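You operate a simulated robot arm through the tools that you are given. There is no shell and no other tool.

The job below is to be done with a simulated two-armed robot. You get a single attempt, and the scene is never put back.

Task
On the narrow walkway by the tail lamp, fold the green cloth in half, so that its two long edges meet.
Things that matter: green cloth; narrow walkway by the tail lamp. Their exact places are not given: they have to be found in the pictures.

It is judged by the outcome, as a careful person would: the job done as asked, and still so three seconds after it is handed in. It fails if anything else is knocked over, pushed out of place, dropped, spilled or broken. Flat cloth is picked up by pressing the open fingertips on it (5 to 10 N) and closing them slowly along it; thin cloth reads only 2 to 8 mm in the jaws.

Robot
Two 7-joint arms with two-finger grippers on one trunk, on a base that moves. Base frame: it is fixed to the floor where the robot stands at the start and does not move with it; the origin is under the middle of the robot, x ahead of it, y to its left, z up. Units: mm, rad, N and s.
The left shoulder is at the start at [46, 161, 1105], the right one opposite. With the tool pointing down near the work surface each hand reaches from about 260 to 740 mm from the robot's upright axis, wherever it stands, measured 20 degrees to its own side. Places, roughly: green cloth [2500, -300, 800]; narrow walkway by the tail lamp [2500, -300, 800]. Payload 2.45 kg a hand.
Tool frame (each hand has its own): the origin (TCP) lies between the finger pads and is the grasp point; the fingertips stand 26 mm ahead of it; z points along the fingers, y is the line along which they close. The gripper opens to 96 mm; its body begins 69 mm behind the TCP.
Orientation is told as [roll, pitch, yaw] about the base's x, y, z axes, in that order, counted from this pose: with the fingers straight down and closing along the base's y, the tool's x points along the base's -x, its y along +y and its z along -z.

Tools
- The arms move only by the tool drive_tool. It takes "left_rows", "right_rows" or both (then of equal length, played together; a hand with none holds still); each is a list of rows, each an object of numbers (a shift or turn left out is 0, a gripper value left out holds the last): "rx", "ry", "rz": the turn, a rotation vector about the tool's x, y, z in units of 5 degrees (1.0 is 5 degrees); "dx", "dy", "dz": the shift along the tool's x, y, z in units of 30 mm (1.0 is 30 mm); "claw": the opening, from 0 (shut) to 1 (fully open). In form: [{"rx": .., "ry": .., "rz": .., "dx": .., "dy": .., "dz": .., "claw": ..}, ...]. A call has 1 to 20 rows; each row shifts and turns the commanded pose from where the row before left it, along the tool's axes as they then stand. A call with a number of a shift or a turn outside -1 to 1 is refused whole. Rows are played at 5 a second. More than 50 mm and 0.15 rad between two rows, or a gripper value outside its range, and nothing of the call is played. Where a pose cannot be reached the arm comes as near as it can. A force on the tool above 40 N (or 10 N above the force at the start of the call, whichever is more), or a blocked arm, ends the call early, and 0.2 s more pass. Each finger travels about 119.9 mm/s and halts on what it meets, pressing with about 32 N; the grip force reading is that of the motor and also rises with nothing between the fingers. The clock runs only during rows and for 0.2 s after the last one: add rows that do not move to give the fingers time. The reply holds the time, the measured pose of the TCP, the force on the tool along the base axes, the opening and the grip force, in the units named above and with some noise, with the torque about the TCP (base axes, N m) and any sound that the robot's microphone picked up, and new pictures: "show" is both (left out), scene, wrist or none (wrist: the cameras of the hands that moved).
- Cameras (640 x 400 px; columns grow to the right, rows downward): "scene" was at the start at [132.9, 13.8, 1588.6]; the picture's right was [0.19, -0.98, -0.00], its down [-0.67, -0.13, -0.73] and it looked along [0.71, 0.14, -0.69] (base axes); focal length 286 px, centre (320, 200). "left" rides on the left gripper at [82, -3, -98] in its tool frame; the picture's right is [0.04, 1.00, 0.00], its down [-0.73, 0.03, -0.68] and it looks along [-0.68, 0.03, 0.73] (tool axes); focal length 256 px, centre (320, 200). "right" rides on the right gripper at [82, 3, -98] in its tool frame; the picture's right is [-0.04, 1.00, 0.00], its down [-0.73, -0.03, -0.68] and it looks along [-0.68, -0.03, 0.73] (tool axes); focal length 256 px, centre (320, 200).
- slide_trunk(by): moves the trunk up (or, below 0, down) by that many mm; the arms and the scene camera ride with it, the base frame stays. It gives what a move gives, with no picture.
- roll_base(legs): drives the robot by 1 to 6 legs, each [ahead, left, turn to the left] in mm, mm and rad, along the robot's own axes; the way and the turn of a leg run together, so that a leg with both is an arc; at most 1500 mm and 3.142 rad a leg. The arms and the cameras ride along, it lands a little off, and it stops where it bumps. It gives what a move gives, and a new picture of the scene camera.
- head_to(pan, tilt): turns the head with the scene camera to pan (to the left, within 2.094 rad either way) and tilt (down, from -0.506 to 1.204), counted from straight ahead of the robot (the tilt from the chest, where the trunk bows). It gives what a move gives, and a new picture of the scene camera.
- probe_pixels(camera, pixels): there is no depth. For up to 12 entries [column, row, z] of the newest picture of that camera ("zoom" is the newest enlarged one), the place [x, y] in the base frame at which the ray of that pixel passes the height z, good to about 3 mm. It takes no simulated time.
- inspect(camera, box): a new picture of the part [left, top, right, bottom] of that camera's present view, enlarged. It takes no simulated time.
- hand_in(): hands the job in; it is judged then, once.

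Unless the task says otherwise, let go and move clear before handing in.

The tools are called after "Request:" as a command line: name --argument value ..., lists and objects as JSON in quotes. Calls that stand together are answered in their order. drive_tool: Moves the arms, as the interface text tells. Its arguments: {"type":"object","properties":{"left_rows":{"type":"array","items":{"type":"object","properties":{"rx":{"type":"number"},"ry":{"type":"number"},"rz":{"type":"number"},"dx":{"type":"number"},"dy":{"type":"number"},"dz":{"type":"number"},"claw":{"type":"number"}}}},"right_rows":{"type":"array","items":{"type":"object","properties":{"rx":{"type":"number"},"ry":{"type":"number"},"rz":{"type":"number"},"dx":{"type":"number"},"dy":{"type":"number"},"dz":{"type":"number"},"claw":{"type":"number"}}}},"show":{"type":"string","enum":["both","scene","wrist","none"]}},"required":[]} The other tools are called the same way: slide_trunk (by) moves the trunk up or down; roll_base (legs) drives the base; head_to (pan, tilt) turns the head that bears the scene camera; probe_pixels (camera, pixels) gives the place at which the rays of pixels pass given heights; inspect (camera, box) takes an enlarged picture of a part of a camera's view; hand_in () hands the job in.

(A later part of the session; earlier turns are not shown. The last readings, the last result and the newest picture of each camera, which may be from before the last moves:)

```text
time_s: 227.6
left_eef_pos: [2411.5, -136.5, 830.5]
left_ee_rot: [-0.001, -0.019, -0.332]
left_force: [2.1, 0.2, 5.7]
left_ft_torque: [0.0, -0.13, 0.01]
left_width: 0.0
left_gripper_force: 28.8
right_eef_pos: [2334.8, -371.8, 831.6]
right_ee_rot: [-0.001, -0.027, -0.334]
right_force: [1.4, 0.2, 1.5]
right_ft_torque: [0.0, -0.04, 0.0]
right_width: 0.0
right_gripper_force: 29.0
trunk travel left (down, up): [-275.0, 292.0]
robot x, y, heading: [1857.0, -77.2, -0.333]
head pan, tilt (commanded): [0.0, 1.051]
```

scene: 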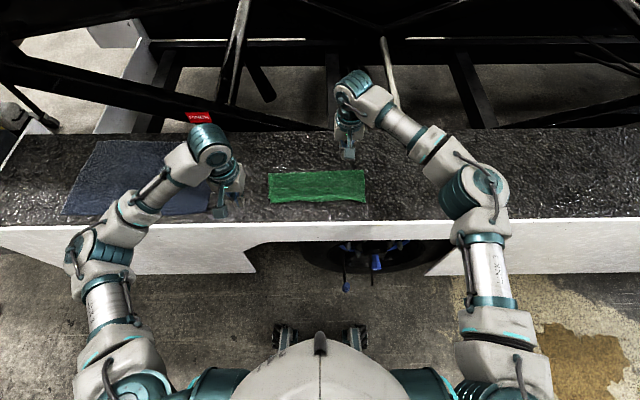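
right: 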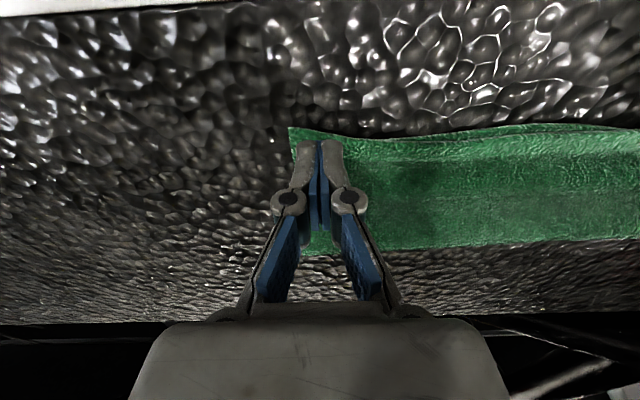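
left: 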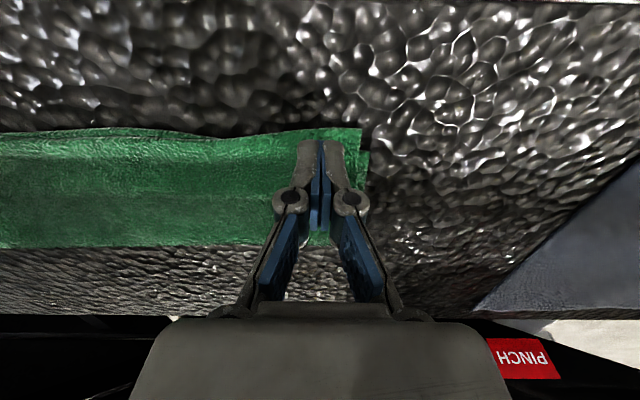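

Left presses 5.7 N, right 1.5 N. I'll press the right a bit more and drag both corners 12 mm forward and 6 mm left in small steps.

Request:
drive_tool --left_rows '[{}, {"dx": -0.1, "dy": 0.05}, {"dx": -0.1, "dy": 0.05}, {"dx": -0.1, "dy": 0.05}, {"dx": -0.1, "dy": 0.05}, {}]' --right_rows '[{"dz": 0.03}, {"dx": -0.1, "dy": 0.05}, {"dx": -0.1, "dy": 0.05}, {"dx": -0.1, "dy": 0.05}, {"dx": -0.1, "dy": 0.05}, {}]' --show "wrist"

Request:
inspect --camera "scene" --box '[250, 150, 390, 237]'

```text
time_s: 229.0
left_eef_pos: [2425.3, -137.3, 830.3]
left_ee_rot: [0.0, -0.017, -0.335]
left_force: [-4.0, -1.0, 5.4]
left_ft_torque: [0.01, 0.06, -0.03]
left_width: 0.0
left_gripper_force: 28.4
right_eef_pos: [2346.2, -370.1, 830.7]
right_ee_rot: [-0.003, -0.028, -0.335]
right_force: [-1.2, -1.9, 1.9]
right_ft_torque: [-0.03, 0.04, -0.01]
right_width: 0.0
right_gripper_force: 28.7
trunk travel left (down, up): [-275.0, 292.0]
robot x, y, heading: [1853.9, -78.0, -0.336]
head pan, tilt (commanded): [0.0, 1.051]
```

right: 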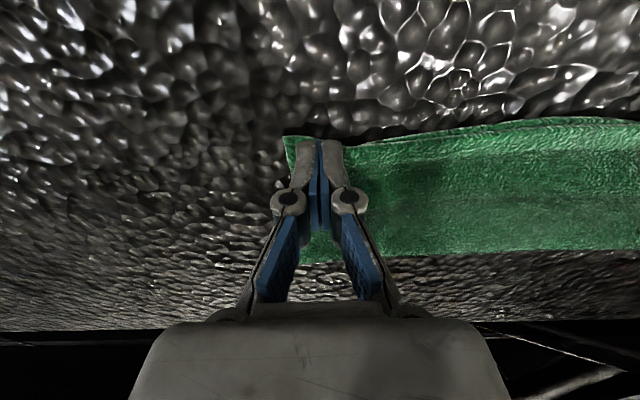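
left: 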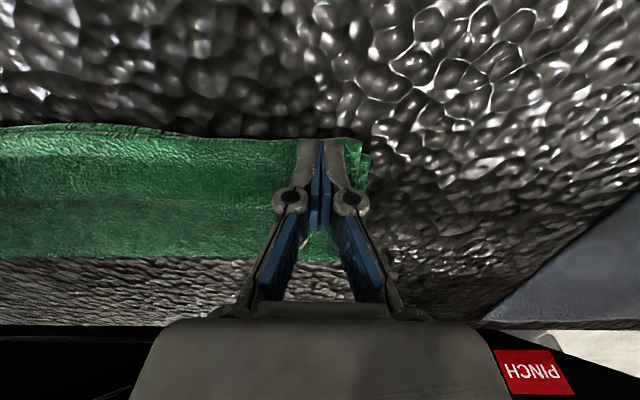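

```text
4.57 times, centred on (320, 194) of scene
```

zoom: 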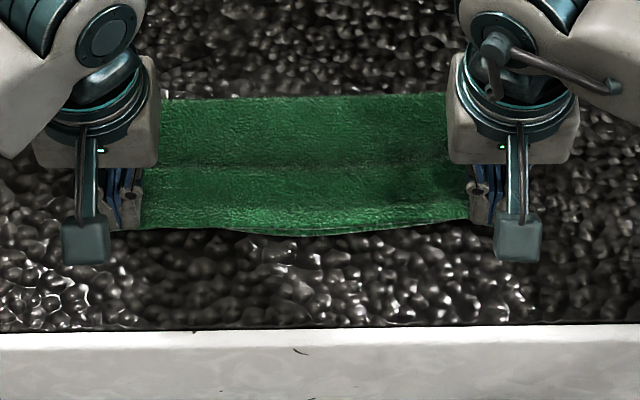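

The drag worked: both near edges now run together with only the middle bow of the lower layer showing at (300,235). Next I'll raise the tips 4 mm and sweep forward to push the slack toward the fold.

Request:
drive_tool --left_rows '[{"dz": -0.13}, {"dx": -0.6}, {"dx": -0.6}, {"dx": -0.6}, {"dx": -0.6}, {"dx": -0.6}, {}]' --right_rows '[{"dz": -0.13}, {"dx": -0.6}, {"dx": -0.6}, {"dx": -0.6}, {"dx": -0.6}, {"dx": -0.6}, {}]' --show "wrist"

Request:
inspect --camera "scene" --box '[250, 150, 390, 237]'

```text
time_s: 230.6
left_eef_pos: [2509.2, -165.7, 835.3]
left_ee_rot: [0.002, -0.017, -0.333]
left_force: [0.4, 0.0, 0.3]
left_ft_torque: [-0.03, -0.04, 0.04]
left_width: 0.0
left_gripper_force: 28.4
right_eef_pos: [2433.6, -399.1, 837.9]
right_ee_rot: [-0.002, -0.026, -0.333]
right_force: [0.3, 0.2, 0.8]
right_ft_torque: [-0.02, 0.0, 0.02]
right_width: 0.0
right_gripper_force: 28.4
trunk travel left (down, up): [-275.0, 292.0]
robot x, y, heading: [1852.5, -81.2, -0.331]
head pan, tilt (commanded): [0.0, 1.051]
```

right: 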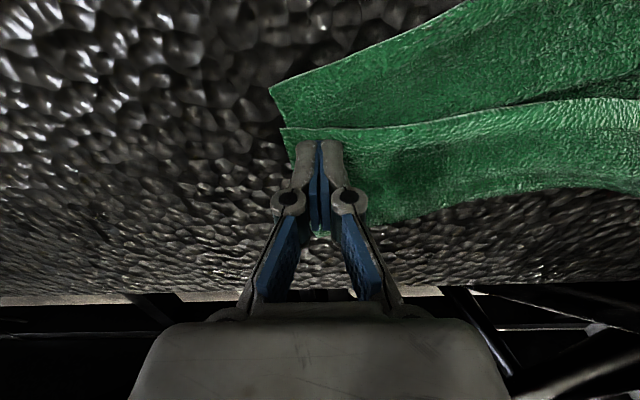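
left: 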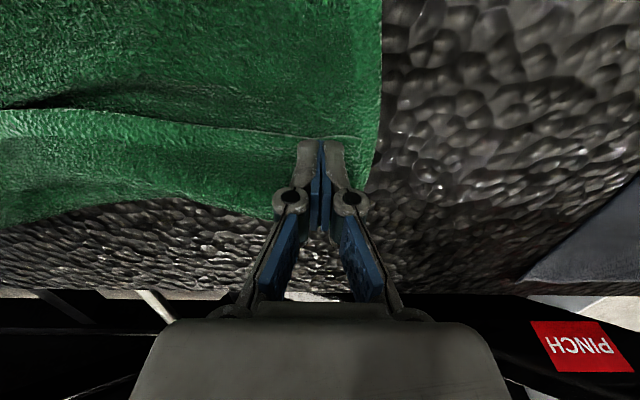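

```text
4.57 times, centred on (320, 194) of scene
```

zoom: 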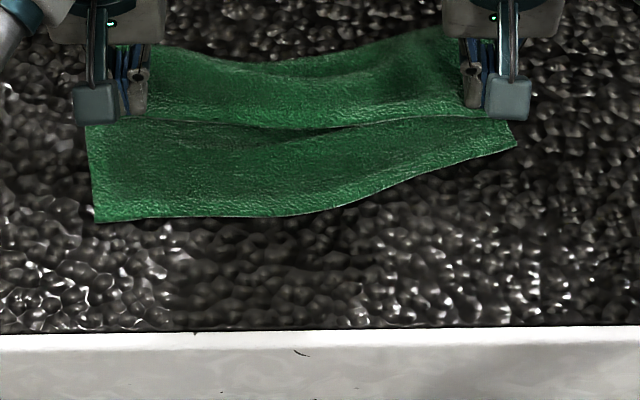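

The sweep gripped the cloth and dragged the upper layer forward, and pulled the lower layer's right side along — a setback. I'll lift both hands straight up and assess the new state.

Request:
drive_tool --left_rows '[{"dz": -0.3}, {"dz": -0.5}, {"dz": -0.9}, {"dz": -0.9}, {"dz": -0.6}, {}]' --right_rows '[{"dz": -0.3}, {"dz": -0.5}, {"dz": -0.9}, {"dz": -0.9}, {"dz": -0.6}, {}]' --show "none"

Request:
drive_tool --left_rows '[{"dx": 0.9, "dy": 0.9}, {"dx": 0.9, "dy": 0.9}, {"dx": 0.9, "dy": 0.5}, {"dx": 0.9}, {"dx": 0.6}]' --right_rows '[{"dx": 0.9, "dy": -0.9}, {"dx": 0.9, "dy": -0.9}, {"dx": 0.9, "dy": -0.5}, {"dx": 0.9}, {"dx": 0.6}]' --show "both"

Request:
inspect --camera "scene" --box '[240, 130, 400, 230]'

```text
time_s: 232.0
left_eef_pos: [2509.5, -165.2, 929.8]
left_ee_rot: [0.0, -0.016, -0.332]
left_force: [0.1, 0.0, 0.5]
left_ft_torque: [0.02, 0.0, 0.03]
left_width: 0.0
left_gripper_force: 28.0
right_eef_pos: [2430.5, -399.3, 932.8]
right_ee_rot: [-0.002, -0.023, -0.335]
right_force: [-0.1, 0.5, 0.0]
right_ft_torque: [0.02, 0.01, 0.01]
right_width: 0.1
right_gripper_force: 28.3
trunk travel left (down, up): [-275.0, 292.0]
robot x, y, heading: [1856.3, -73.5, -0.329]
head pan, tilt (commanded): [0.0, 1.051]
```

```text
time_s: 233.2
left_eef_pos: [2409.9, -58.6, 929.0]
left_ee_rot: [0.001, -0.018, -0.332]
left_force: [-0.5, 0.0, -0.7]
left_ft_torque: [-0.03, -0.02, 0.01]
left_width: 0.0
left_gripper_force: 28.7
right_eef_pos: [2287.7, -419.2, 931.5]
right_ee_rot: [-0.001, -0.027, -0.335]
right_force: [0.2, 1.0, -0.9]
right_ft_torque: [0.0, 0.0, 0.01]
right_width: 0.1
right_gripper_force: 28.1
trunk travel left (down, up): [-275.0, 292.0]
robot x, y, heading: [1854.7, -80.9, -0.334]
head pan, tilt (commanded): [0.0, 1.051]
```

scene: 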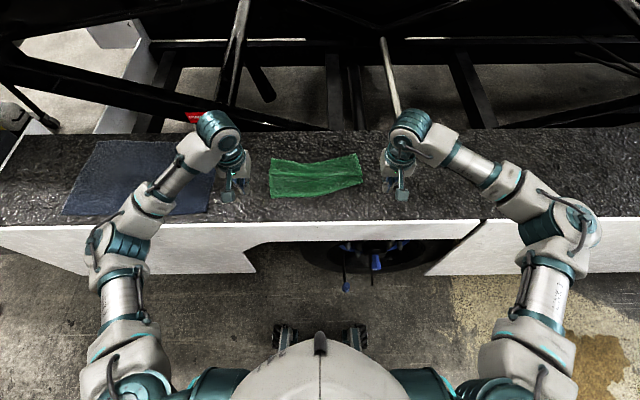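
right: 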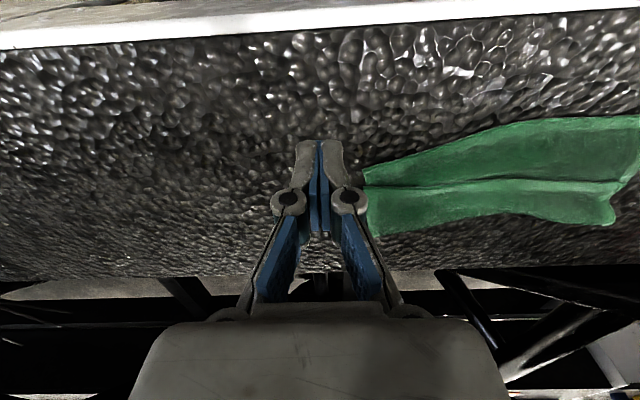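
left: 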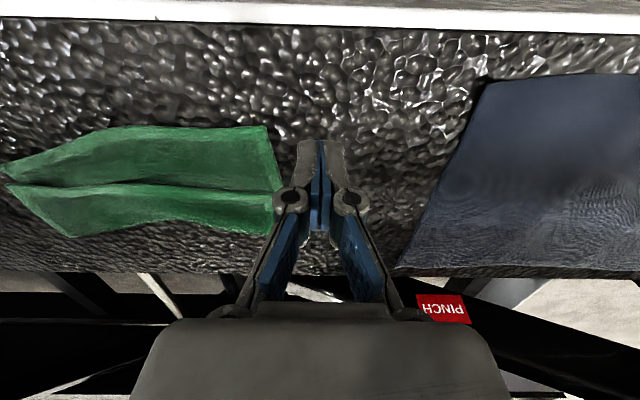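

```text
4.00 times, centred on (320, 180) of scene
```

zoom: 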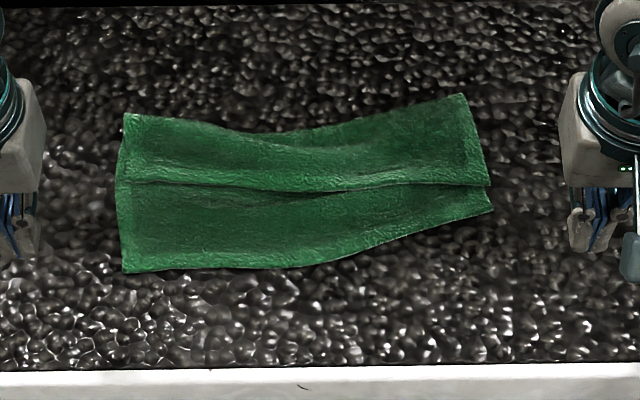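

Now the upper edge lies mid-way (row ~185) and the lower near edge runs from (122,272) to (492,210). I'll look closely at both side ends to decide how to regrip the upper layer alone.

Request:
inspect --camera "scene" --box '[260, 150, 316, 205]'

Request:
inspect --camera "scene" --box '[320, 145, 376, 200]'

Request:
inspect --camera "right" --box '[340, 90, 640, 260]'

Request:
inspect --camera "left" --box '[0, 90, 300, 260]'

```text
7.27 times, centred on (288, 178) of scene
```

zoom: 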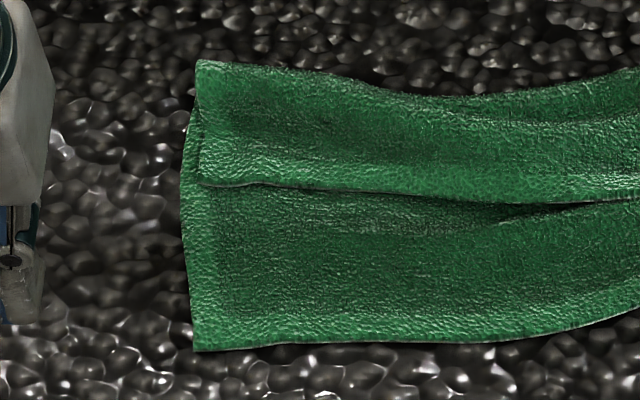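

```text
7.27 times, centred on (348, 172) of scene
```

zoom: 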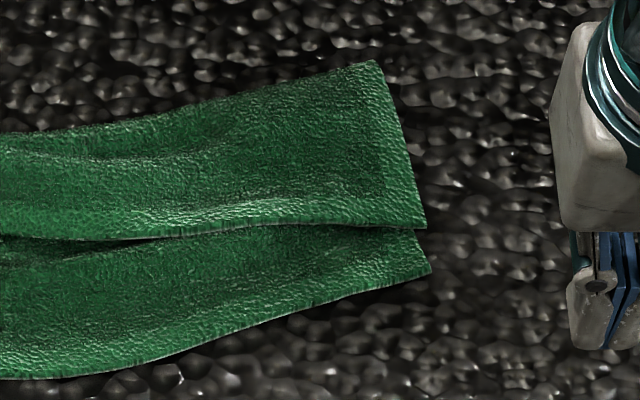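

```text
2.13 times, centred on (490, 175) of right
```

zoom: 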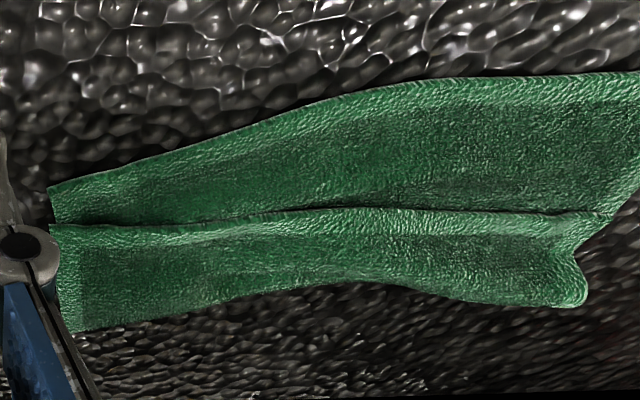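

```text
2.13 times, centred on (150, 175) of left
```

zoom: 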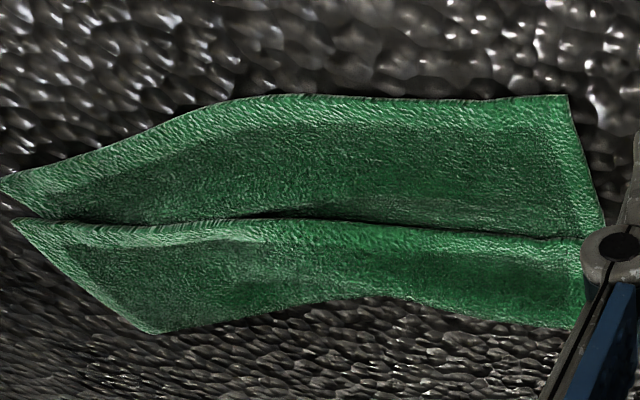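

Only the upper layer slid on the left, so friction between the layers is low, and I can pinch the upper edge again from above. I'll measure the present corner positions precisely.

Request:
probe_pixels --camera "scene" --pixels '[[270.8, 198.6, 803], [363.1, 181.9, 803], [320, 197, 803], [271.1, 175.9, 808], [362.4, 175.9, 808], [315, 177.5, 815], [271.5, 159, 815], [355.6, 153, 815], [312, 163, 810]]'

Request:
probe_pixels --camera "left" --pixels '[[266, 126, 803], [130, 127, 803], [270, 203, 806], [274, 242, 815], [180, 189, 812]]'

Request:
probe_pixels --camera "right" --pixels '[[363, 178, 803], [480, 137, 803], [364, 196, 806], [373, 244, 815], [500, 188, 812]]'

```text
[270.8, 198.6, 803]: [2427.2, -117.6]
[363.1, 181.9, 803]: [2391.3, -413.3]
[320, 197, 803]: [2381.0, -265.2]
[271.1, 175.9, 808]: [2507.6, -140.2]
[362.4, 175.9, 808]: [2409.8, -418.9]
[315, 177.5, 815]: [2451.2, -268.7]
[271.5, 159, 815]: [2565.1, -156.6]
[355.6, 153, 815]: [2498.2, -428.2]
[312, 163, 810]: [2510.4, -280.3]
```

```text
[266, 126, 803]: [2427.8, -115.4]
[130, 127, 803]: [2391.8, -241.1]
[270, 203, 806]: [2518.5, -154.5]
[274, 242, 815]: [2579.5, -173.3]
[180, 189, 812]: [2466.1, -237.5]
```

```text
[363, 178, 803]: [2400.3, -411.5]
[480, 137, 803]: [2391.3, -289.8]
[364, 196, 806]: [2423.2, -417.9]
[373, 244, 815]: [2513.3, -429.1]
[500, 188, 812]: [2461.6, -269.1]
```

The lower near edge is straight at f ≈ 2337 on the left but its right corner has moved to f ≈ 2402. First I'll straighten it: with the right closed fingertips I'll press the exposed lower right corner and drag it back toward the robot. Moving above it now.

Request:
drive_tool --right_rows '[{"dx": -0.86, "dy": 0.5}, {"dx": -0.86, "dy": 0.5}, {"dx": -0.86, "dy": 0.5}, {"dx": -0.86, "dy": 0.48}, {"dz": 0.75}, {"dz": 0.75}, {"dz": 0.75}, {"dz": 0.5}, {}]' --show "wrist"

Request:
inspect --camera "right" --box '[200, 80, 440, 230]'

```text
time_s: 235.2
left_eef_pos: [2411.9, -59.2, 928.5]
left_ee_rot: [-0.002, -0.017, -0.336]
left_force: [0.3, 0.4, -0.9]
left_ft_torque: [0.02, -0.02, -0.01]
left_width: 0.0
left_gripper_force: 28.5
right_eef_pos: [2408.1, -402.3, 850.6]
right_ee_rot: [-0.003, -0.027, -0.334]
right_force: [-0.6, -1.0, -0.5]
right_ft_torque: [0.04, 0.02, -0.02]
right_width: 0.0
right_gripper_force: 28.9
trunk travel left (down, up): [-275.0, 292.0]
robot x, y, heading: [1853.7, -78.3, -0.334]
head pan, tilt (commanded): [0.0, 1.051]
```

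right: 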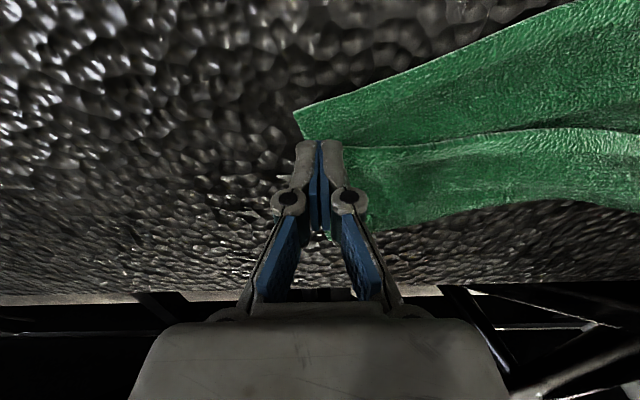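

```text
2.67 times, centred on (320, 155) of right
```

zoom: 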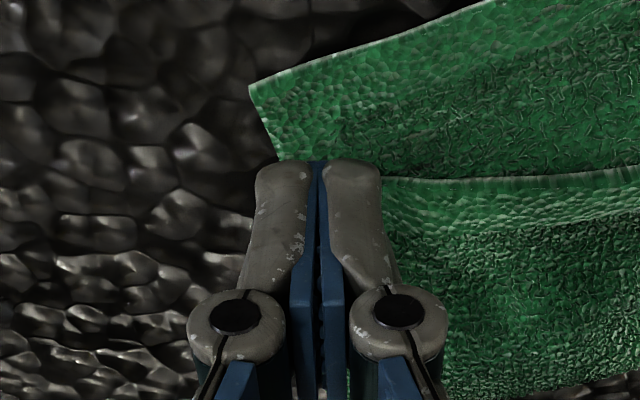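

I'll probe the exposed corner and the upper edge in this nearer view.

Request:
probe_pixels --camera "right" --pixels '[[294, 112, 803], [320, 104, 803], [350, 97, 803], [345, 148, 806], [305, 139, 803], [345, 148, 812]]'

```text
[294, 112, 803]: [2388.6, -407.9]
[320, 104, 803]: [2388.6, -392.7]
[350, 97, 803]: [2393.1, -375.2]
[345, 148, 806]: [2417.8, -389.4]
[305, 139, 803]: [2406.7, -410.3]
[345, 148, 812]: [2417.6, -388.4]
```

The exposed lower strip is 26 mm deep here (f 2388–2414). I'll shift back 10 mm to its middle and lower to contact.

Request:
drive_tool --right_rows '[{"dx": 0.33, "dy": 0.1}, {"dz": 0.3}, {"dz": 0.25}, {"dz": 0.12}, {}]' --show "none"

```text
time_s: 236.4
left_eef_pos: [2411.9, -58.6, 929.1]
left_ee_rot: [-0.002, -0.017, -0.335]
left_force: [-1.2, 1.0, -0.3]
left_ft_torque: [-0.02, 0.0, 0.0]
left_width: 0.0
left_gripper_force: 28.8
right_eef_pos: [2400.1, -395.9, 829.6]
right_ee_rot: [-0.003, -0.026, -0.333]
right_force: [0.8, -0.1, 4.3]
right_ft_torque: [-0.03, -0.04, -0.03]
right_width: 0.0
right_gripper_force: 28.6
trunk travel left (down, up): [-275.0, 292.0]
robot x, y, heading: [1855.2, -80.6, -0.342]
head pan, tilt (commanded): [0.0, 1.051]
```

Pressing 4 N. I'll press slightly more and drag the corner back 54 mm in small steps.

Request:
drive_tool --right_rows '[{"dz": 0.02}, {"dx": 0.2, "dy": 0.02}, {"dx": 0.2, "dy": 0.02}, {"dx": 0.2, "dy": 0.02}, {"dx": 0.2, "dy": 0.02}, {"dx": 0.2, "dy": 0.02}, {"dx": 0.2, "dy": 0.02}, {"dx": 0.2, "dy": 0.02}, {"dx": 0.2, "dy": 0.02}, {"dx": 0.2, "dy": 0.02}, {}]' --show "wrist"

Request:
inspect --camera "scene" --box '[240, 130, 400, 230]'

```text
time_s: 238.8
left_eef_pos: [2412.0, -58.0, 928.2]
left_ee_rot: [-0.003, -0.018, -0.334]
left_force: [0.3, 0.6, -0.4]
left_ft_torque: [-0.02, -0.04, 0.0]
left_width: 0.0
left_gripper_force: 28.7
right_eef_pos: [2351.5, -373.0, 827.6]
right_ee_rot: [-0.003, -0.026, -0.335]
right_force: [3.0, -2.0, 5.1]
right_ft_torque: [-0.06, -0.13, -0.02]
right_width: 0.1
right_gripper_force: 28.2
trunk travel left (down, up): [-275.0, 292.0]
robot x, y, heading: [1850.4, -78.6, -0.329]
head pan, tilt (commanded): [0.0, 1.051]
```

right: 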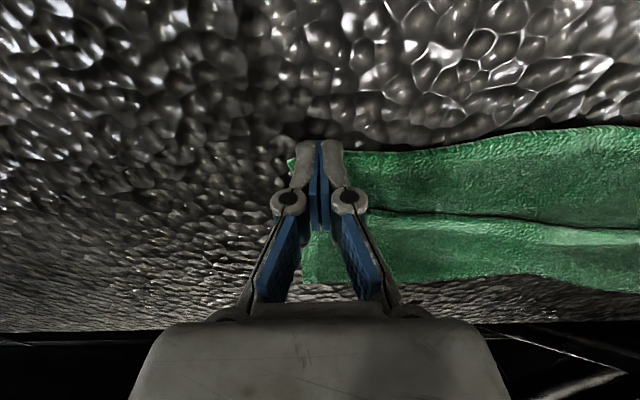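

```text
4.00 times, centred on (320, 180) of scene
```

zoom: 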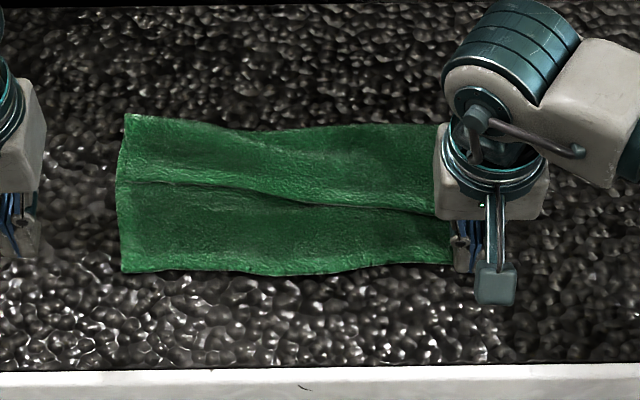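

Excellent — the drag straightened the lower near edge, which now runs evenly from (122,272) to (455,263). The same trick should bring the upper edge back to it. I'll lift the right hand and measure the upper edge.

Request:
drive_tool --right_rows '[{"dz": -0.3}, {"dz": -0.6}, {"dz": -0.9}, {"dz": -0.9}, {"dx": 0.7, "dy": -0.9}, {"dx": 0.7, "dy": -0.9}, {"dy": -0.5}, {}]' --show "both"

Request:
inspect --camera "scene" --box '[240, 130, 400, 230]'

Request:
inspect --camera "left" --box '[0, 90, 300, 260]'

```text
time_s: 240.6
left_eef_pos: [2412.5, -59.1, 928.6]
left_ee_rot: [-0.002, -0.018, -0.333]
left_force: [0.3, 0.0, 1.0]
left_ft_torque: [-0.02, 0.03, 0.01]
left_width: 0.2
left_gripper_force: 28.7
right_eef_pos: [2287.2, -422.4, 907.2]
right_ee_rot: [-0.001, -0.026, -0.333]
right_force: [0.3, 1.2, -0.7]
right_ft_torque: [0.02, 0.01, -0.01]
right_width: 0.0
right_gripper_force: 28.5
trunk travel left (down, up): [-275.0, 292.0]
robot x, y, heading: [1854.6, -82.2, -0.337]
head pan, tilt (commanded): [0.0, 1.051]
```

scene: 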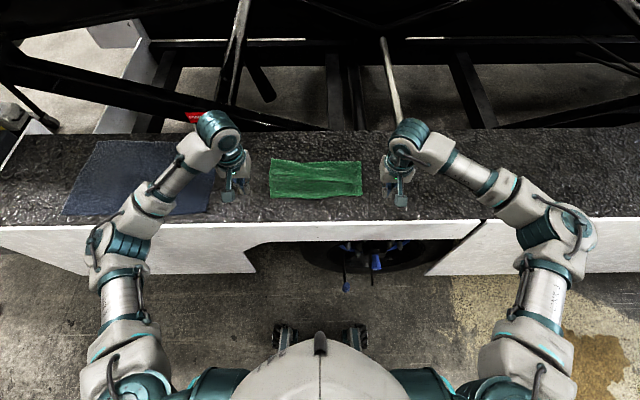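
right: 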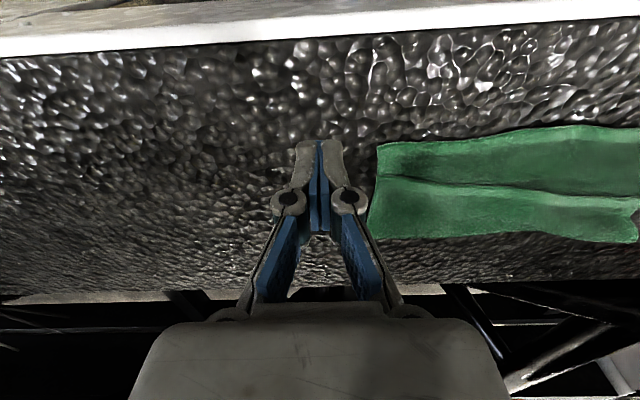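

```text
4.00 times, centred on (320, 180) of scene
```

zoom: 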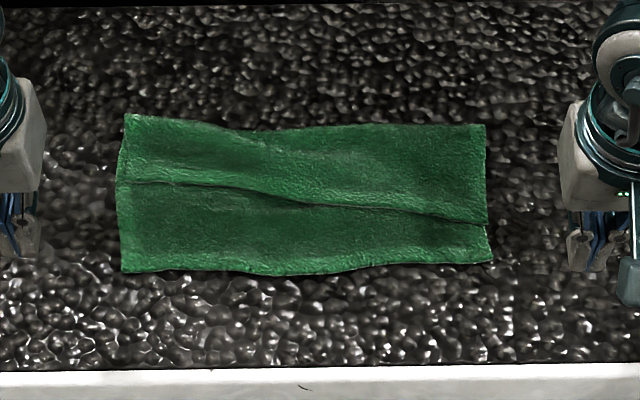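

```text
2.13 times, centred on (150, 175) of left
```

zoom: 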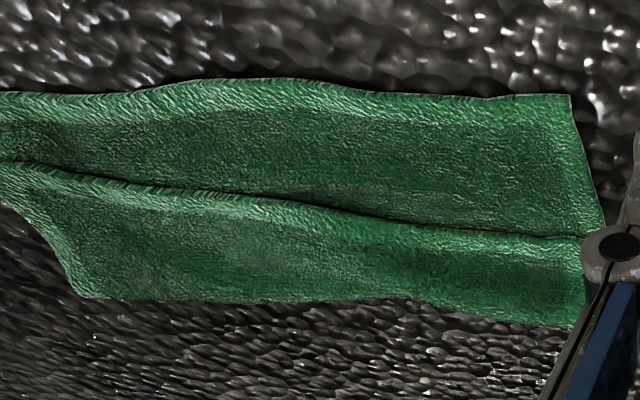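

The lower edge is straight again; the upper edge runs from (118,183) to (487,225). I'll convert these to positions.

Request:
probe_pixels --camera "scene" --pixels '[[270.5, 198, 803], [362.5, 195.5, 803], [315, 198, 803], [269.5, 175.75, 807], [361.75, 186.25, 807], [317.5, 180.75, 812], [271.75, 158.75, 812], [361.75, 161.75, 812], [300, 161.5, 812]]'

```text
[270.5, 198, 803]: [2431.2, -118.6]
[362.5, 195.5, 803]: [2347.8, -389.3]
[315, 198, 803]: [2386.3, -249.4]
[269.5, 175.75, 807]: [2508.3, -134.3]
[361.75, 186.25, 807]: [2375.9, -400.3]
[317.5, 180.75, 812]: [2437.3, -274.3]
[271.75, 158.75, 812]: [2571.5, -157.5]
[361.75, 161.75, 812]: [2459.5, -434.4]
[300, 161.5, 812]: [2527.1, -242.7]
```

The upper edge must come back about 78 mm on the left and 30 mm on the right. I'll bring both closed fingertips above the top layer just inside its corners.

Request:
drive_tool --left_rows '[{"dx": -0.828, "dy": -0.412}, {"dx": -0.828, "dy": -0.412}, {"dx": -0.828, "dy": -0.412}, {"dx": -0.828, "dy": -0.412}, {"dx": -0.828, "dy": -0.412}, {"dz": 0.65}, {"dz": 0.65}, {"dz": 0.65}, {"dz": 0.6}, {}]' --right_rows '[{"dx": -0.57, "dy": 0.48}, {"dx": -0.57, "dy": 0.48}, {"dx": -0.57, "dy": 0.48}, {"dx": -0.57, "dy": 0.48}, {"dx": -0.57, "dy": 0.48}, {"dz": 0.47}, {"dz": 0.47}, {"dz": 0.47}, {"dz": 0.4}, {}]' --show "wrist"

Request:
inspect --camera "left" --box '[200, 80, 440, 230]'

Request:
inspect --camera "right" --box '[200, 80, 440, 230]'

```text
time_s: 242.8
left_eef_pos: [2511.0, -159.6, 853.4]
left_ee_rot: [-0.002, -0.018, -0.332]
left_force: [-0.4, -0.8, 0.4]
left_ft_torque: [0.03, 0.03, 0.01]
left_width: 0.2
left_gripper_force: 28.7
right_eef_pos: [2392.7, -383.9, 855.4]
right_ee_rot: [-0.001, -0.026, -0.334]
right_force: [-0.3, -0.3, 0.0]
right_ft_torque: [0.03, -0.02, 0.02]
right_width: 0.0
right_gripper_force: 29.1
trunk travel left (down, up): [-275.0, 292.0]
robot x, y, heading: [1851.7, -77.7, -0.33]
head pan, tilt (commanded): [0.0, 1.051]
```

right: 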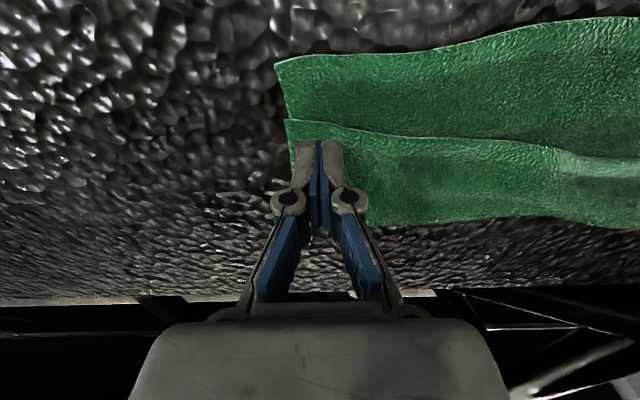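
left: 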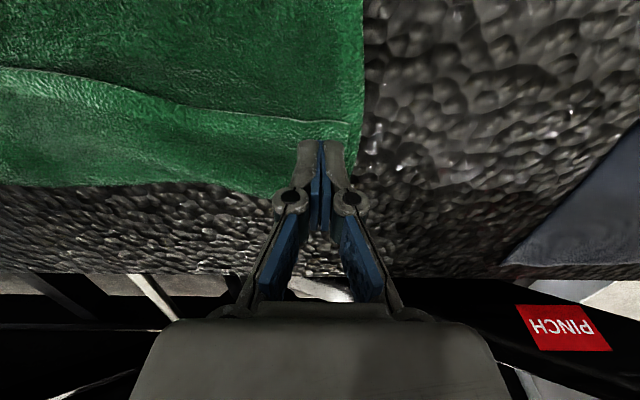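

```text
2.67 times, centred on (320, 155) of left
```

zoom: 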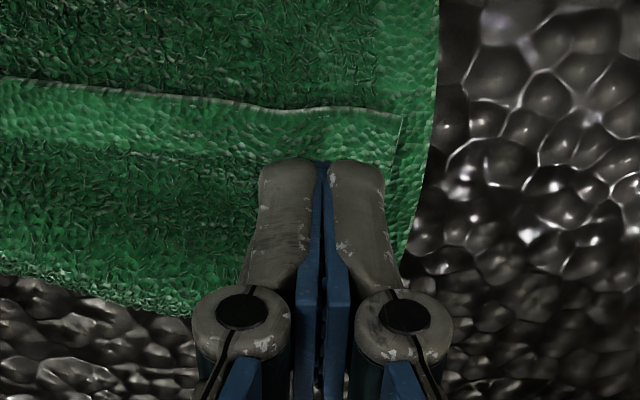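

```text
2.67 times, centred on (320, 155) of right
```

zoom: 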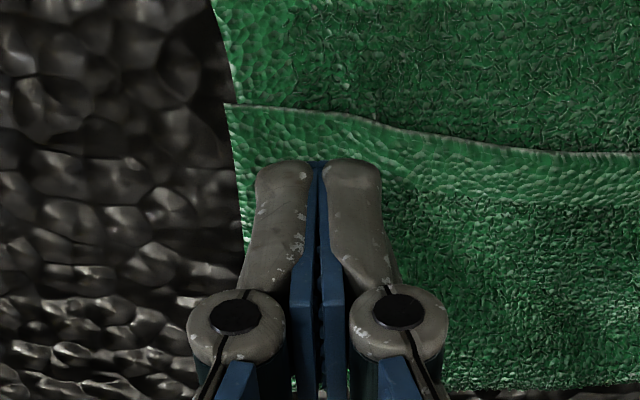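

Clear views of both upper corners. I'll probe the upper edge directly in front of each fingertip.

Request:
probe_pixels --camera "left" --pixels '[[320, 121, 808], [351, 124, 808], [363, 100, 803], [200, 106, 812]]'

Request:
probe_pixels --camera "right" --pixels '[[320, 121, 808], [285, 119, 808], [277, 62, 803], [400, 136, 812]]'

```text
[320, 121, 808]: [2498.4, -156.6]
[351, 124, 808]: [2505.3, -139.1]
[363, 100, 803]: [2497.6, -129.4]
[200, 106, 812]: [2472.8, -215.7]
```

```text
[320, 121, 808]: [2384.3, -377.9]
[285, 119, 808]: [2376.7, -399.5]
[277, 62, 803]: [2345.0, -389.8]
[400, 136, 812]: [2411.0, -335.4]
```

The upper edge lies 13 mm (left) and 10 mm (right) behind the fingertips. Lowering to contact on the double layer.

Request:
drive_tool --left_rows '[{"dz": 0.3}, {"dz": 0.25}, {"dz": 0.12}, {}]' --right_rows '[{"dz": 0.33}, {"dz": 0.28}, {"dz": 0.12}, {}]' --show "none"

```text
time_s: 243.8
left_eef_pos: [2510.7, -159.2, 833.5]
left_ee_rot: [0.001, -0.019, -0.335]
left_force: [-0.2, -0.2, -0.3]
left_ft_torque: [-0.02, -0.02, 0.0]
left_width: 0.1
left_gripper_force: 28.3
right_eef_pos: [2391.8, -384.3, 833.5]
right_ee_rot: [-0.001, -0.025, -0.335]
right_force: [0.6, -0.6, 0.7]
right_ft_torque: [-0.02, 0.02, 0.03]
right_width: 0.1
right_gripper_force: 28.2
trunk travel left (down, up): [-275.0, 292.0]
robot x, y, heading: [1854.3, -80.2, -0.333]
head pan, tilt (commanded): [0.0, 1.051]
```

Request:
drive_tool --left_rows '[{"dz": 0.06}, {"dz": 0.03}, {}]' --right_rows '[{"dz": 0.05}, {"dz": 0.02}, {}]' --show "none"

```text
time_s: 244.6
left_eef_pos: [2510.2, -158.8, 831.5]
left_ee_rot: [0.0, -0.018, -0.334]
left_force: [1.9, 0.5, 2.7]
left_ft_torque: [0.03, -0.03, 0.01]
left_width: 0.3
left_gripper_force: 28.4
right_eef_pos: [2393.0, -382.9, 832.8]
right_ee_rot: [-0.001, -0.026, -0.335]
right_force: [-0.4, -2.6, 3.4]
right_ft_torque: [-0.04, 0.02, 0.01]
right_width: 0.0
right_gripper_force: 28.4
trunk travel left (down, up): [-275.0, 292.0]
robot x, y, heading: [1853.5, -78.2, -0.332]
head pan, tilt (commanded): [0.0, 1.051]
```

About 3 N on each side. I'll drag back half-way first — left 42 mm, right 18 mm — and look.

Request:
drive_tool --left_rows '[{"dx": 0.2}, {"dx": 0.2}, {"dx": 0.2}, {"dx": 0.2}, {"dx": 0.2}, {"dx": 0.2}, {"dx": 0.2}, {}]' --right_rows '[{"dx": 0.086}, {"dx": 0.086}, {"dx": 0.086}, {"dx": 0.086}, {"dx": 0.086}, {"dx": 0.086}, {"dx": 0.086}, {}]' --show "wrist"

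Request:
inspect --camera "scene" --box '[240, 130, 400, 230]'

```text
time_s: 246.4
left_eef_pos: [2471.1, -144.2, 830.8]
left_ee_rot: [-0.001, -0.017, -0.334]
left_force: [1.4, -0.5, 1.7]
left_ft_torque: [0.01, -0.04, -0.01]
left_width: 0.0
left_gripper_force: 28.5
right_eef_pos: [2374.4, -378.6, 829.9]
right_ee_rot: [-0.001, -0.026, -0.336]
right_force: [2.7, -2.1, 4.4]
right_ft_torque: [-0.02, -0.09, -0.03]
right_width: 0.0
right_gripper_force: 28.5
trunk travel left (down, up): [-275.0, 292.0]
robot x, y, heading: [1854.8, -79.2, -0.335]
head pan, tilt (commanded): [0.0, 1.051]
```

right: 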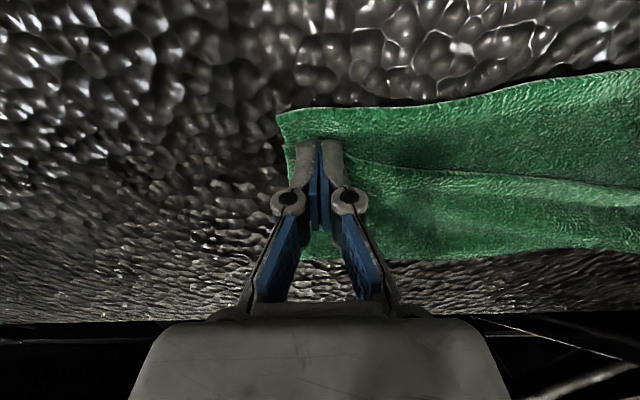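
left: 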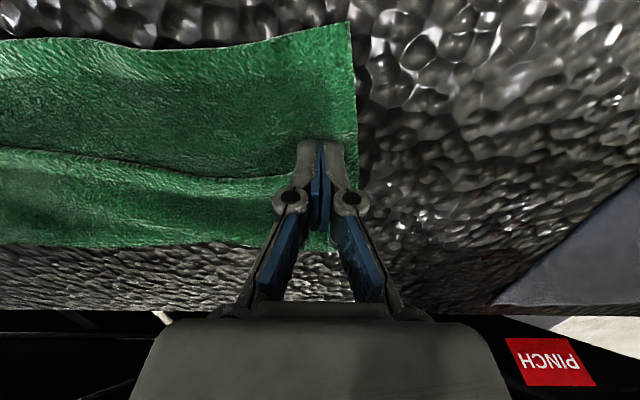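

```text
4.00 times, centred on (320, 180) of scene
```

zoom: 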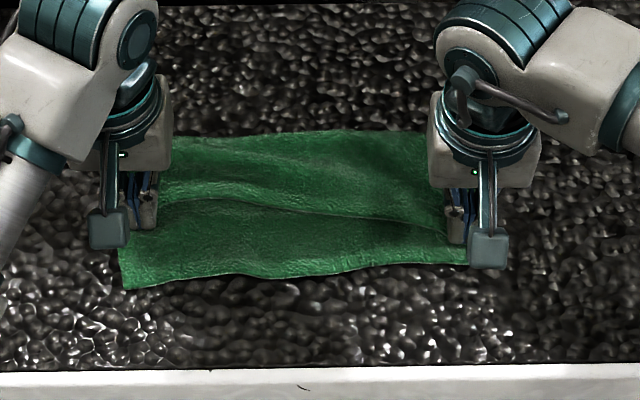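

Hmm — the left finger appears to have slipped off the upper edge and pulled the lower layer instead (the lower left corner moved from row 272 to 288). I'll stop, probe where things are, and lift.

Request:
probe_pixels --camera "left" --pixels '[[285, 176, 808], [200, 178, 810], [100, 160, 812], [350, 23, 803], [240, 42, 803], [100, 40, 803]]'

Request:
probe_pixels --camera "right" --pixels '[[350, 165, 808], [420, 170, 810], [277, 112, 803], [400, 100, 803], [560, 75, 803]]'

Request:
drive_tool --left_rows '[{"dz": -0.2}, {"dz": -0.5}, {"dz": -0.9}, {"dz": -0.9}, {"dx": 0.5, "dy": 0.9}, {"dx": 0.5, "dy": 0.9}, {"dx": 0.5, "dy": 0.9}, {"dy": 0.5}, {}]' --right_rows '[{"dz": -0.2}, {"dz": -0.5}, {"dz": -0.9}, {"dz": -0.9}, {"dx": 0.7, "dy": -0.9}, {"dx": 0.7, "dy": -0.9}, {"dy": -0.9}, {"dy": -0.3}, {}]' --show "both"

Request:
inspect --camera "scene" --box '[240, 130, 400, 230]'

```text
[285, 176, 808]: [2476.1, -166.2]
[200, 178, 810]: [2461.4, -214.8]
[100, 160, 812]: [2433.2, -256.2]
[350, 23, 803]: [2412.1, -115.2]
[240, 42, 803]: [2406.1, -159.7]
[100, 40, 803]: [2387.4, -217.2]
```

```text
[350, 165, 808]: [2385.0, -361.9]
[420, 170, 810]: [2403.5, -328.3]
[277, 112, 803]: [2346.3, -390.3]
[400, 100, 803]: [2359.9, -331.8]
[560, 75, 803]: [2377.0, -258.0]
```

```text
time_s: 248.4
left_eef_pos: [2460.4, -40.0, 903.3]
left_ee_rot: [-0.001, -0.018, -0.335]
left_force: [0.5, -0.2, 0.9]
left_ft_torque: [-0.02, 0.02, -0.02]
left_width: 0.1
left_gripper_force: 28.4
right_eef_pos: [2305.7, -448.2, 904.2]
right_ee_rot: [-0.002, -0.027, -0.334]
right_force: [0.1, -0.9, 0.7]
right_ft_torque: [-0.01, -0.03, 0.0]
right_width: 0.0
right_gripper_force: 28.9
trunk travel left (down, up): [-275.0, 292.0]
robot x, y, heading: [1855.0, -77.8, -0.333]
head pan, tilt (commanded): [0.0, 1.051]
```

scene: 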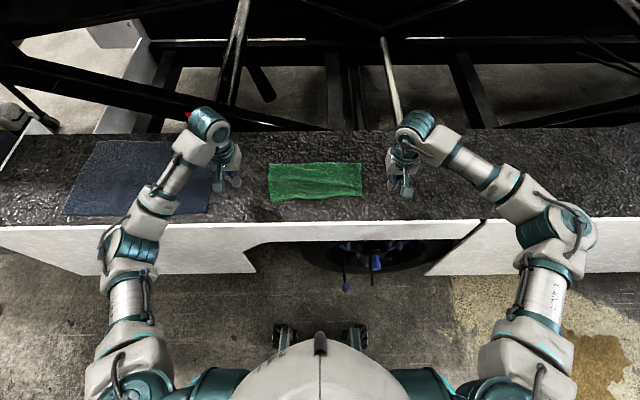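
right: 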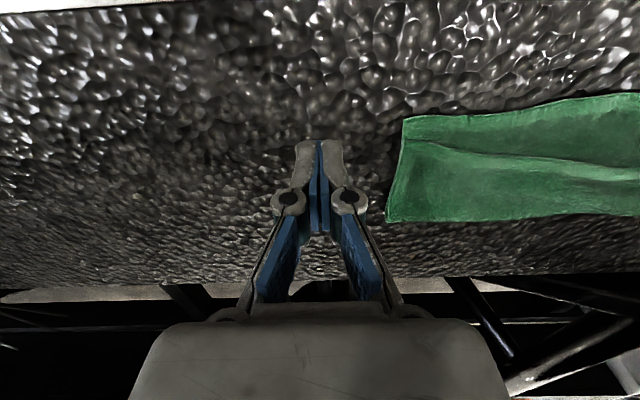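
left: 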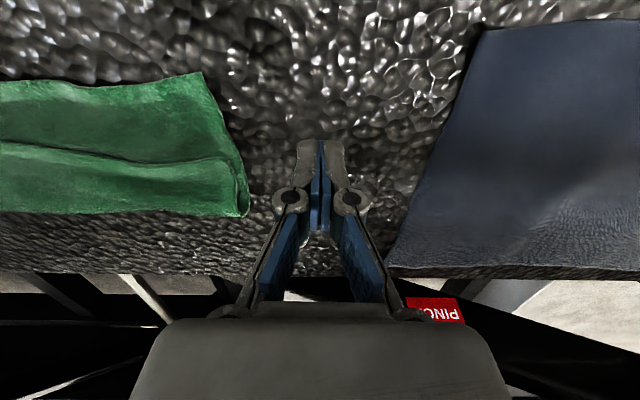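

```text
4.00 times, centred on (320, 180) of scene
```

zoom: 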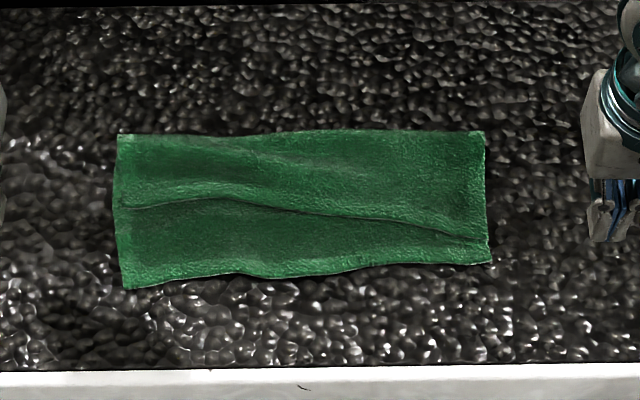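

Useful: the fold line is now straight (row ~133) and the upper edge came back part of the way (left (122,208), right (487,242)); the lower edge is straight too. Now I'll pinch the upper edge's corners and check that only the top layer lifts. Measuring first.

Request:
probe_pixels --camera "scene" --pixels '[[270.5, 182, 806], [361.75, 190.5, 806], [296, 179.5, 812], [320, 184, 808], [270, 163.5, 808], [361.5, 163, 808], [271.25, 202, 803], [362.5, 195.75, 803]]'

Request:
probe_pixels --camera "left" --pixels '[[203, 72, 803], [225, 157, 806], [243, 214, 808], [100, 155, 810]]'

Request:
probe_pixels --camera "right" --pixels '[[402, 118, 803], [400, 141, 806], [388, 221, 808], [520, 159, 808]]'

```text
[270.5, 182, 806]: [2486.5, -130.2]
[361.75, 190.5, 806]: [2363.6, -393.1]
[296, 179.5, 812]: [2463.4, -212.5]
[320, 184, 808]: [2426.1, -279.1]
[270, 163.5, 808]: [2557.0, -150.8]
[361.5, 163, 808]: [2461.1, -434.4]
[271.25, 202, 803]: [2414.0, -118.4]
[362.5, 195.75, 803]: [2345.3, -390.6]
```

```text
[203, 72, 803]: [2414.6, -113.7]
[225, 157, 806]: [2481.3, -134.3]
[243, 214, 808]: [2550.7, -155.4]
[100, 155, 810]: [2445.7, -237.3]
```

```text
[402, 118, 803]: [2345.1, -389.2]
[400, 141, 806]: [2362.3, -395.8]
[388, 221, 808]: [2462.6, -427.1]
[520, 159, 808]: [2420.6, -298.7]
```

Target: upper edge back 71 mm on the left and 18 mm on the right. I'll open the grippers and position over the upper edge, about 38 mm in from its corners.

Request:
drive_tool --left_rows '[{"dx": -0.404, "dy": -0.782, "claw": 0.42}, {"dx": -0.404, "dy": -0.782}, {"dx": -0.404, "dy": -0.782}, {"dx": -0.404, "dy": -0.782}, {"dx": -0.404, "dy": -0.782}, {"dz": 0.58}, {"dz": 0.58}, {"dz": 0.55}, {}]' --right_rows '[{"dx": -0.35, "dy": 0.718, "claw": 0.42}, {"dx": -0.35, "dy": 0.718}, {"dx": -0.35, "dy": 0.718}, {"dx": -0.35, "dy": 0.718}, {"dx": -0.35, "dy": 0.718}, {"dz": 0.58}, {"dz": 0.58}, {"dz": 0.55}, {}]' --show "wrist"

```text
time_s: 250.4
left_eef_pos: [2476.8, -171.4, 855.2]
left_ee_rot: [0.001, -0.017, -0.334]
left_force: [0.5, 0.0, -0.5]
left_ft_torque: [0.03, 0.01, 0.04]
left_width: 40.2
left_gripper_force: 0.1
right_eef_pos: [2390.9, -364.1, 855.2]
right_ee_rot: [-0.001, -0.027, -0.333]
right_force: [0.2, -0.3, 0.5]
right_ft_torque: [0.01, 0.0, 0.02]
right_width: 40.2
right_gripper_force: 0.0
trunk travel left (down, up): [-275.0, 292.0]
robot x, y, heading: [1857.1, -78.1, -0.331]
head pan, tilt (commanded): [0.0, 1.051]
```

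right: 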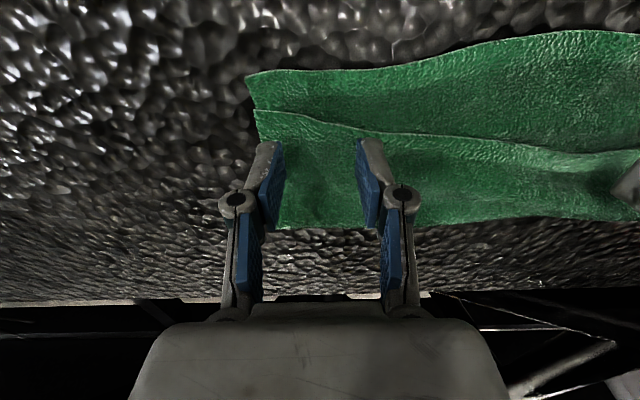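
left: 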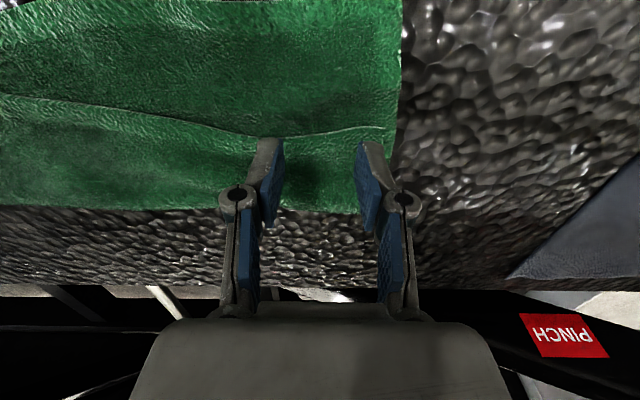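

I'll check the edge offsets at these positions.

Request:
probe_pixels --camera "left" --pixels '[[320, 133, 807], [385, 125, 806], [270, 137, 808], [400, 70, 803]]'

Request:
probe_pixels --camera "right" --pixels '[[320, 121, 807], [255, 110, 806], [370, 131, 808], [247, 75, 803]]'

```text
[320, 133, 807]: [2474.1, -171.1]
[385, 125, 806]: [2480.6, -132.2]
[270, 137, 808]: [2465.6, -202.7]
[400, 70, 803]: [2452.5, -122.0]
```

```text
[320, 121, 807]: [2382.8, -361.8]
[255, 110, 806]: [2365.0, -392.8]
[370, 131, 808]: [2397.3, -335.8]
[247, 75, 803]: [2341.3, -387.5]
```

Left needs 6 mm further forward; right is fine. Lowering to contact.

Request:
drive_tool --left_rows '[{"dx": -0.2}, {"dz": 0.3}, {"dz": 0.28}, {"dz": 0.15}, {}]' --right_rows '[{}, {"dz": 0.3}, {"dz": 0.28}, {"dz": 0.15}, {}]' --show "none"

```text
time_s: 251.6
left_eef_pos: [2483.5, -173.2, 832.5]
left_ee_rot: [-0.001, -0.018, -0.336]
left_force: [-0.3, -0.1, 1.6]
left_ft_torque: [0.02, -0.01, 0.01]
left_width: 40.5
left_gripper_force: 0.2
right_eef_pos: [2391.6, -365.1, 833.5]
right_ee_rot: [-0.002, -0.026, -0.336]
right_force: [0.4, -2.2, 2.9]
right_ft_torque: [-0.02, -0.03, 0.02]
right_width: 40.1
right_gripper_force: 0.1
trunk travel left (down, up): [-275.0, 292.0]
robot x, y, heading: [1858.6, -81.6, -0.33]
head pan, tilt (commanded): [0.0, 1.051]
```

Light contact (2–3 N), which favours catching just the top layer. I'll close slowly from here.

Request:
drive_tool --left_rows '[{"dz": 0.025}, {"claw": 0.39}, {"claw": 0.36}, {"claw": 0.33}, {"claw": 0.3}, {"claw": 0.27}, {"claw": 0.24}, {"claw": 0.21}]' --right_rows '[{"dz": 0.01}, {"claw": 0.39}, {"claw": 0.36}, {"claw": 0.33}, {"claw": 0.3}, {"claw": 0.27}, {"claw": 0.24}, {"claw": 0.21}]' --show "wrist"

```text
time_s: 253.4
left_eef_pos: [2483.1, -172.3, 832.5]
left_ee_rot: [0.002, -0.016, -0.334]
left_force: [0.3, 0.6, 3.5]
left_ft_torque: [0.03, -0.03, 0.0]
left_width: 18.9
left_gripper_force: 0.1
right_eef_pos: [2391.5, -365.5, 833.1]
right_ee_rot: [-0.001, -0.025, -0.333]
right_force: [0.2, 0.4, 4.4]
right_ft_torque: [0.0, 0.01, -0.02]
right_width: 19.0
right_gripper_force: 0.0
trunk travel left (down, up): [-275.0, 292.0]
robot x, y, heading: [1851.7, -81.0, -0.337]
head pan, tilt (commanded): [0.0, 1.051]
```

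right: 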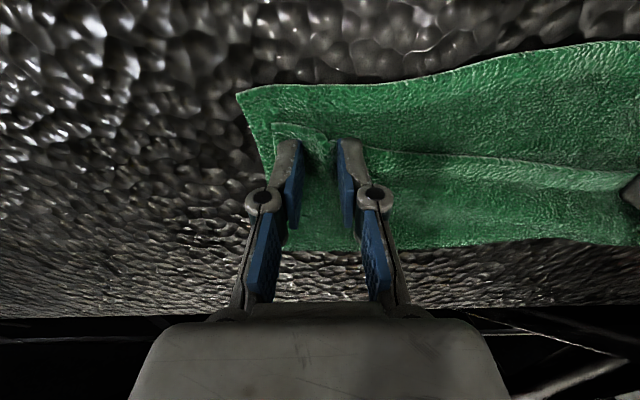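
left: 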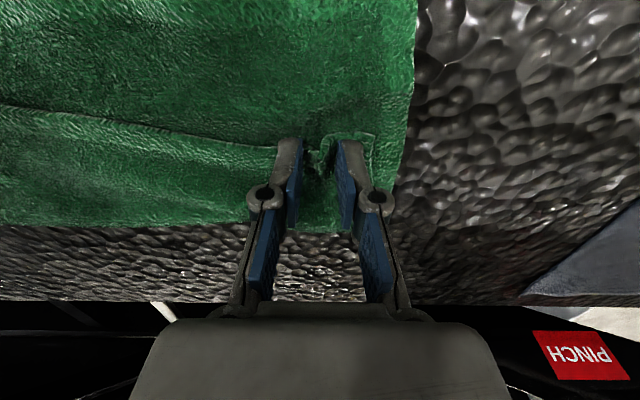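

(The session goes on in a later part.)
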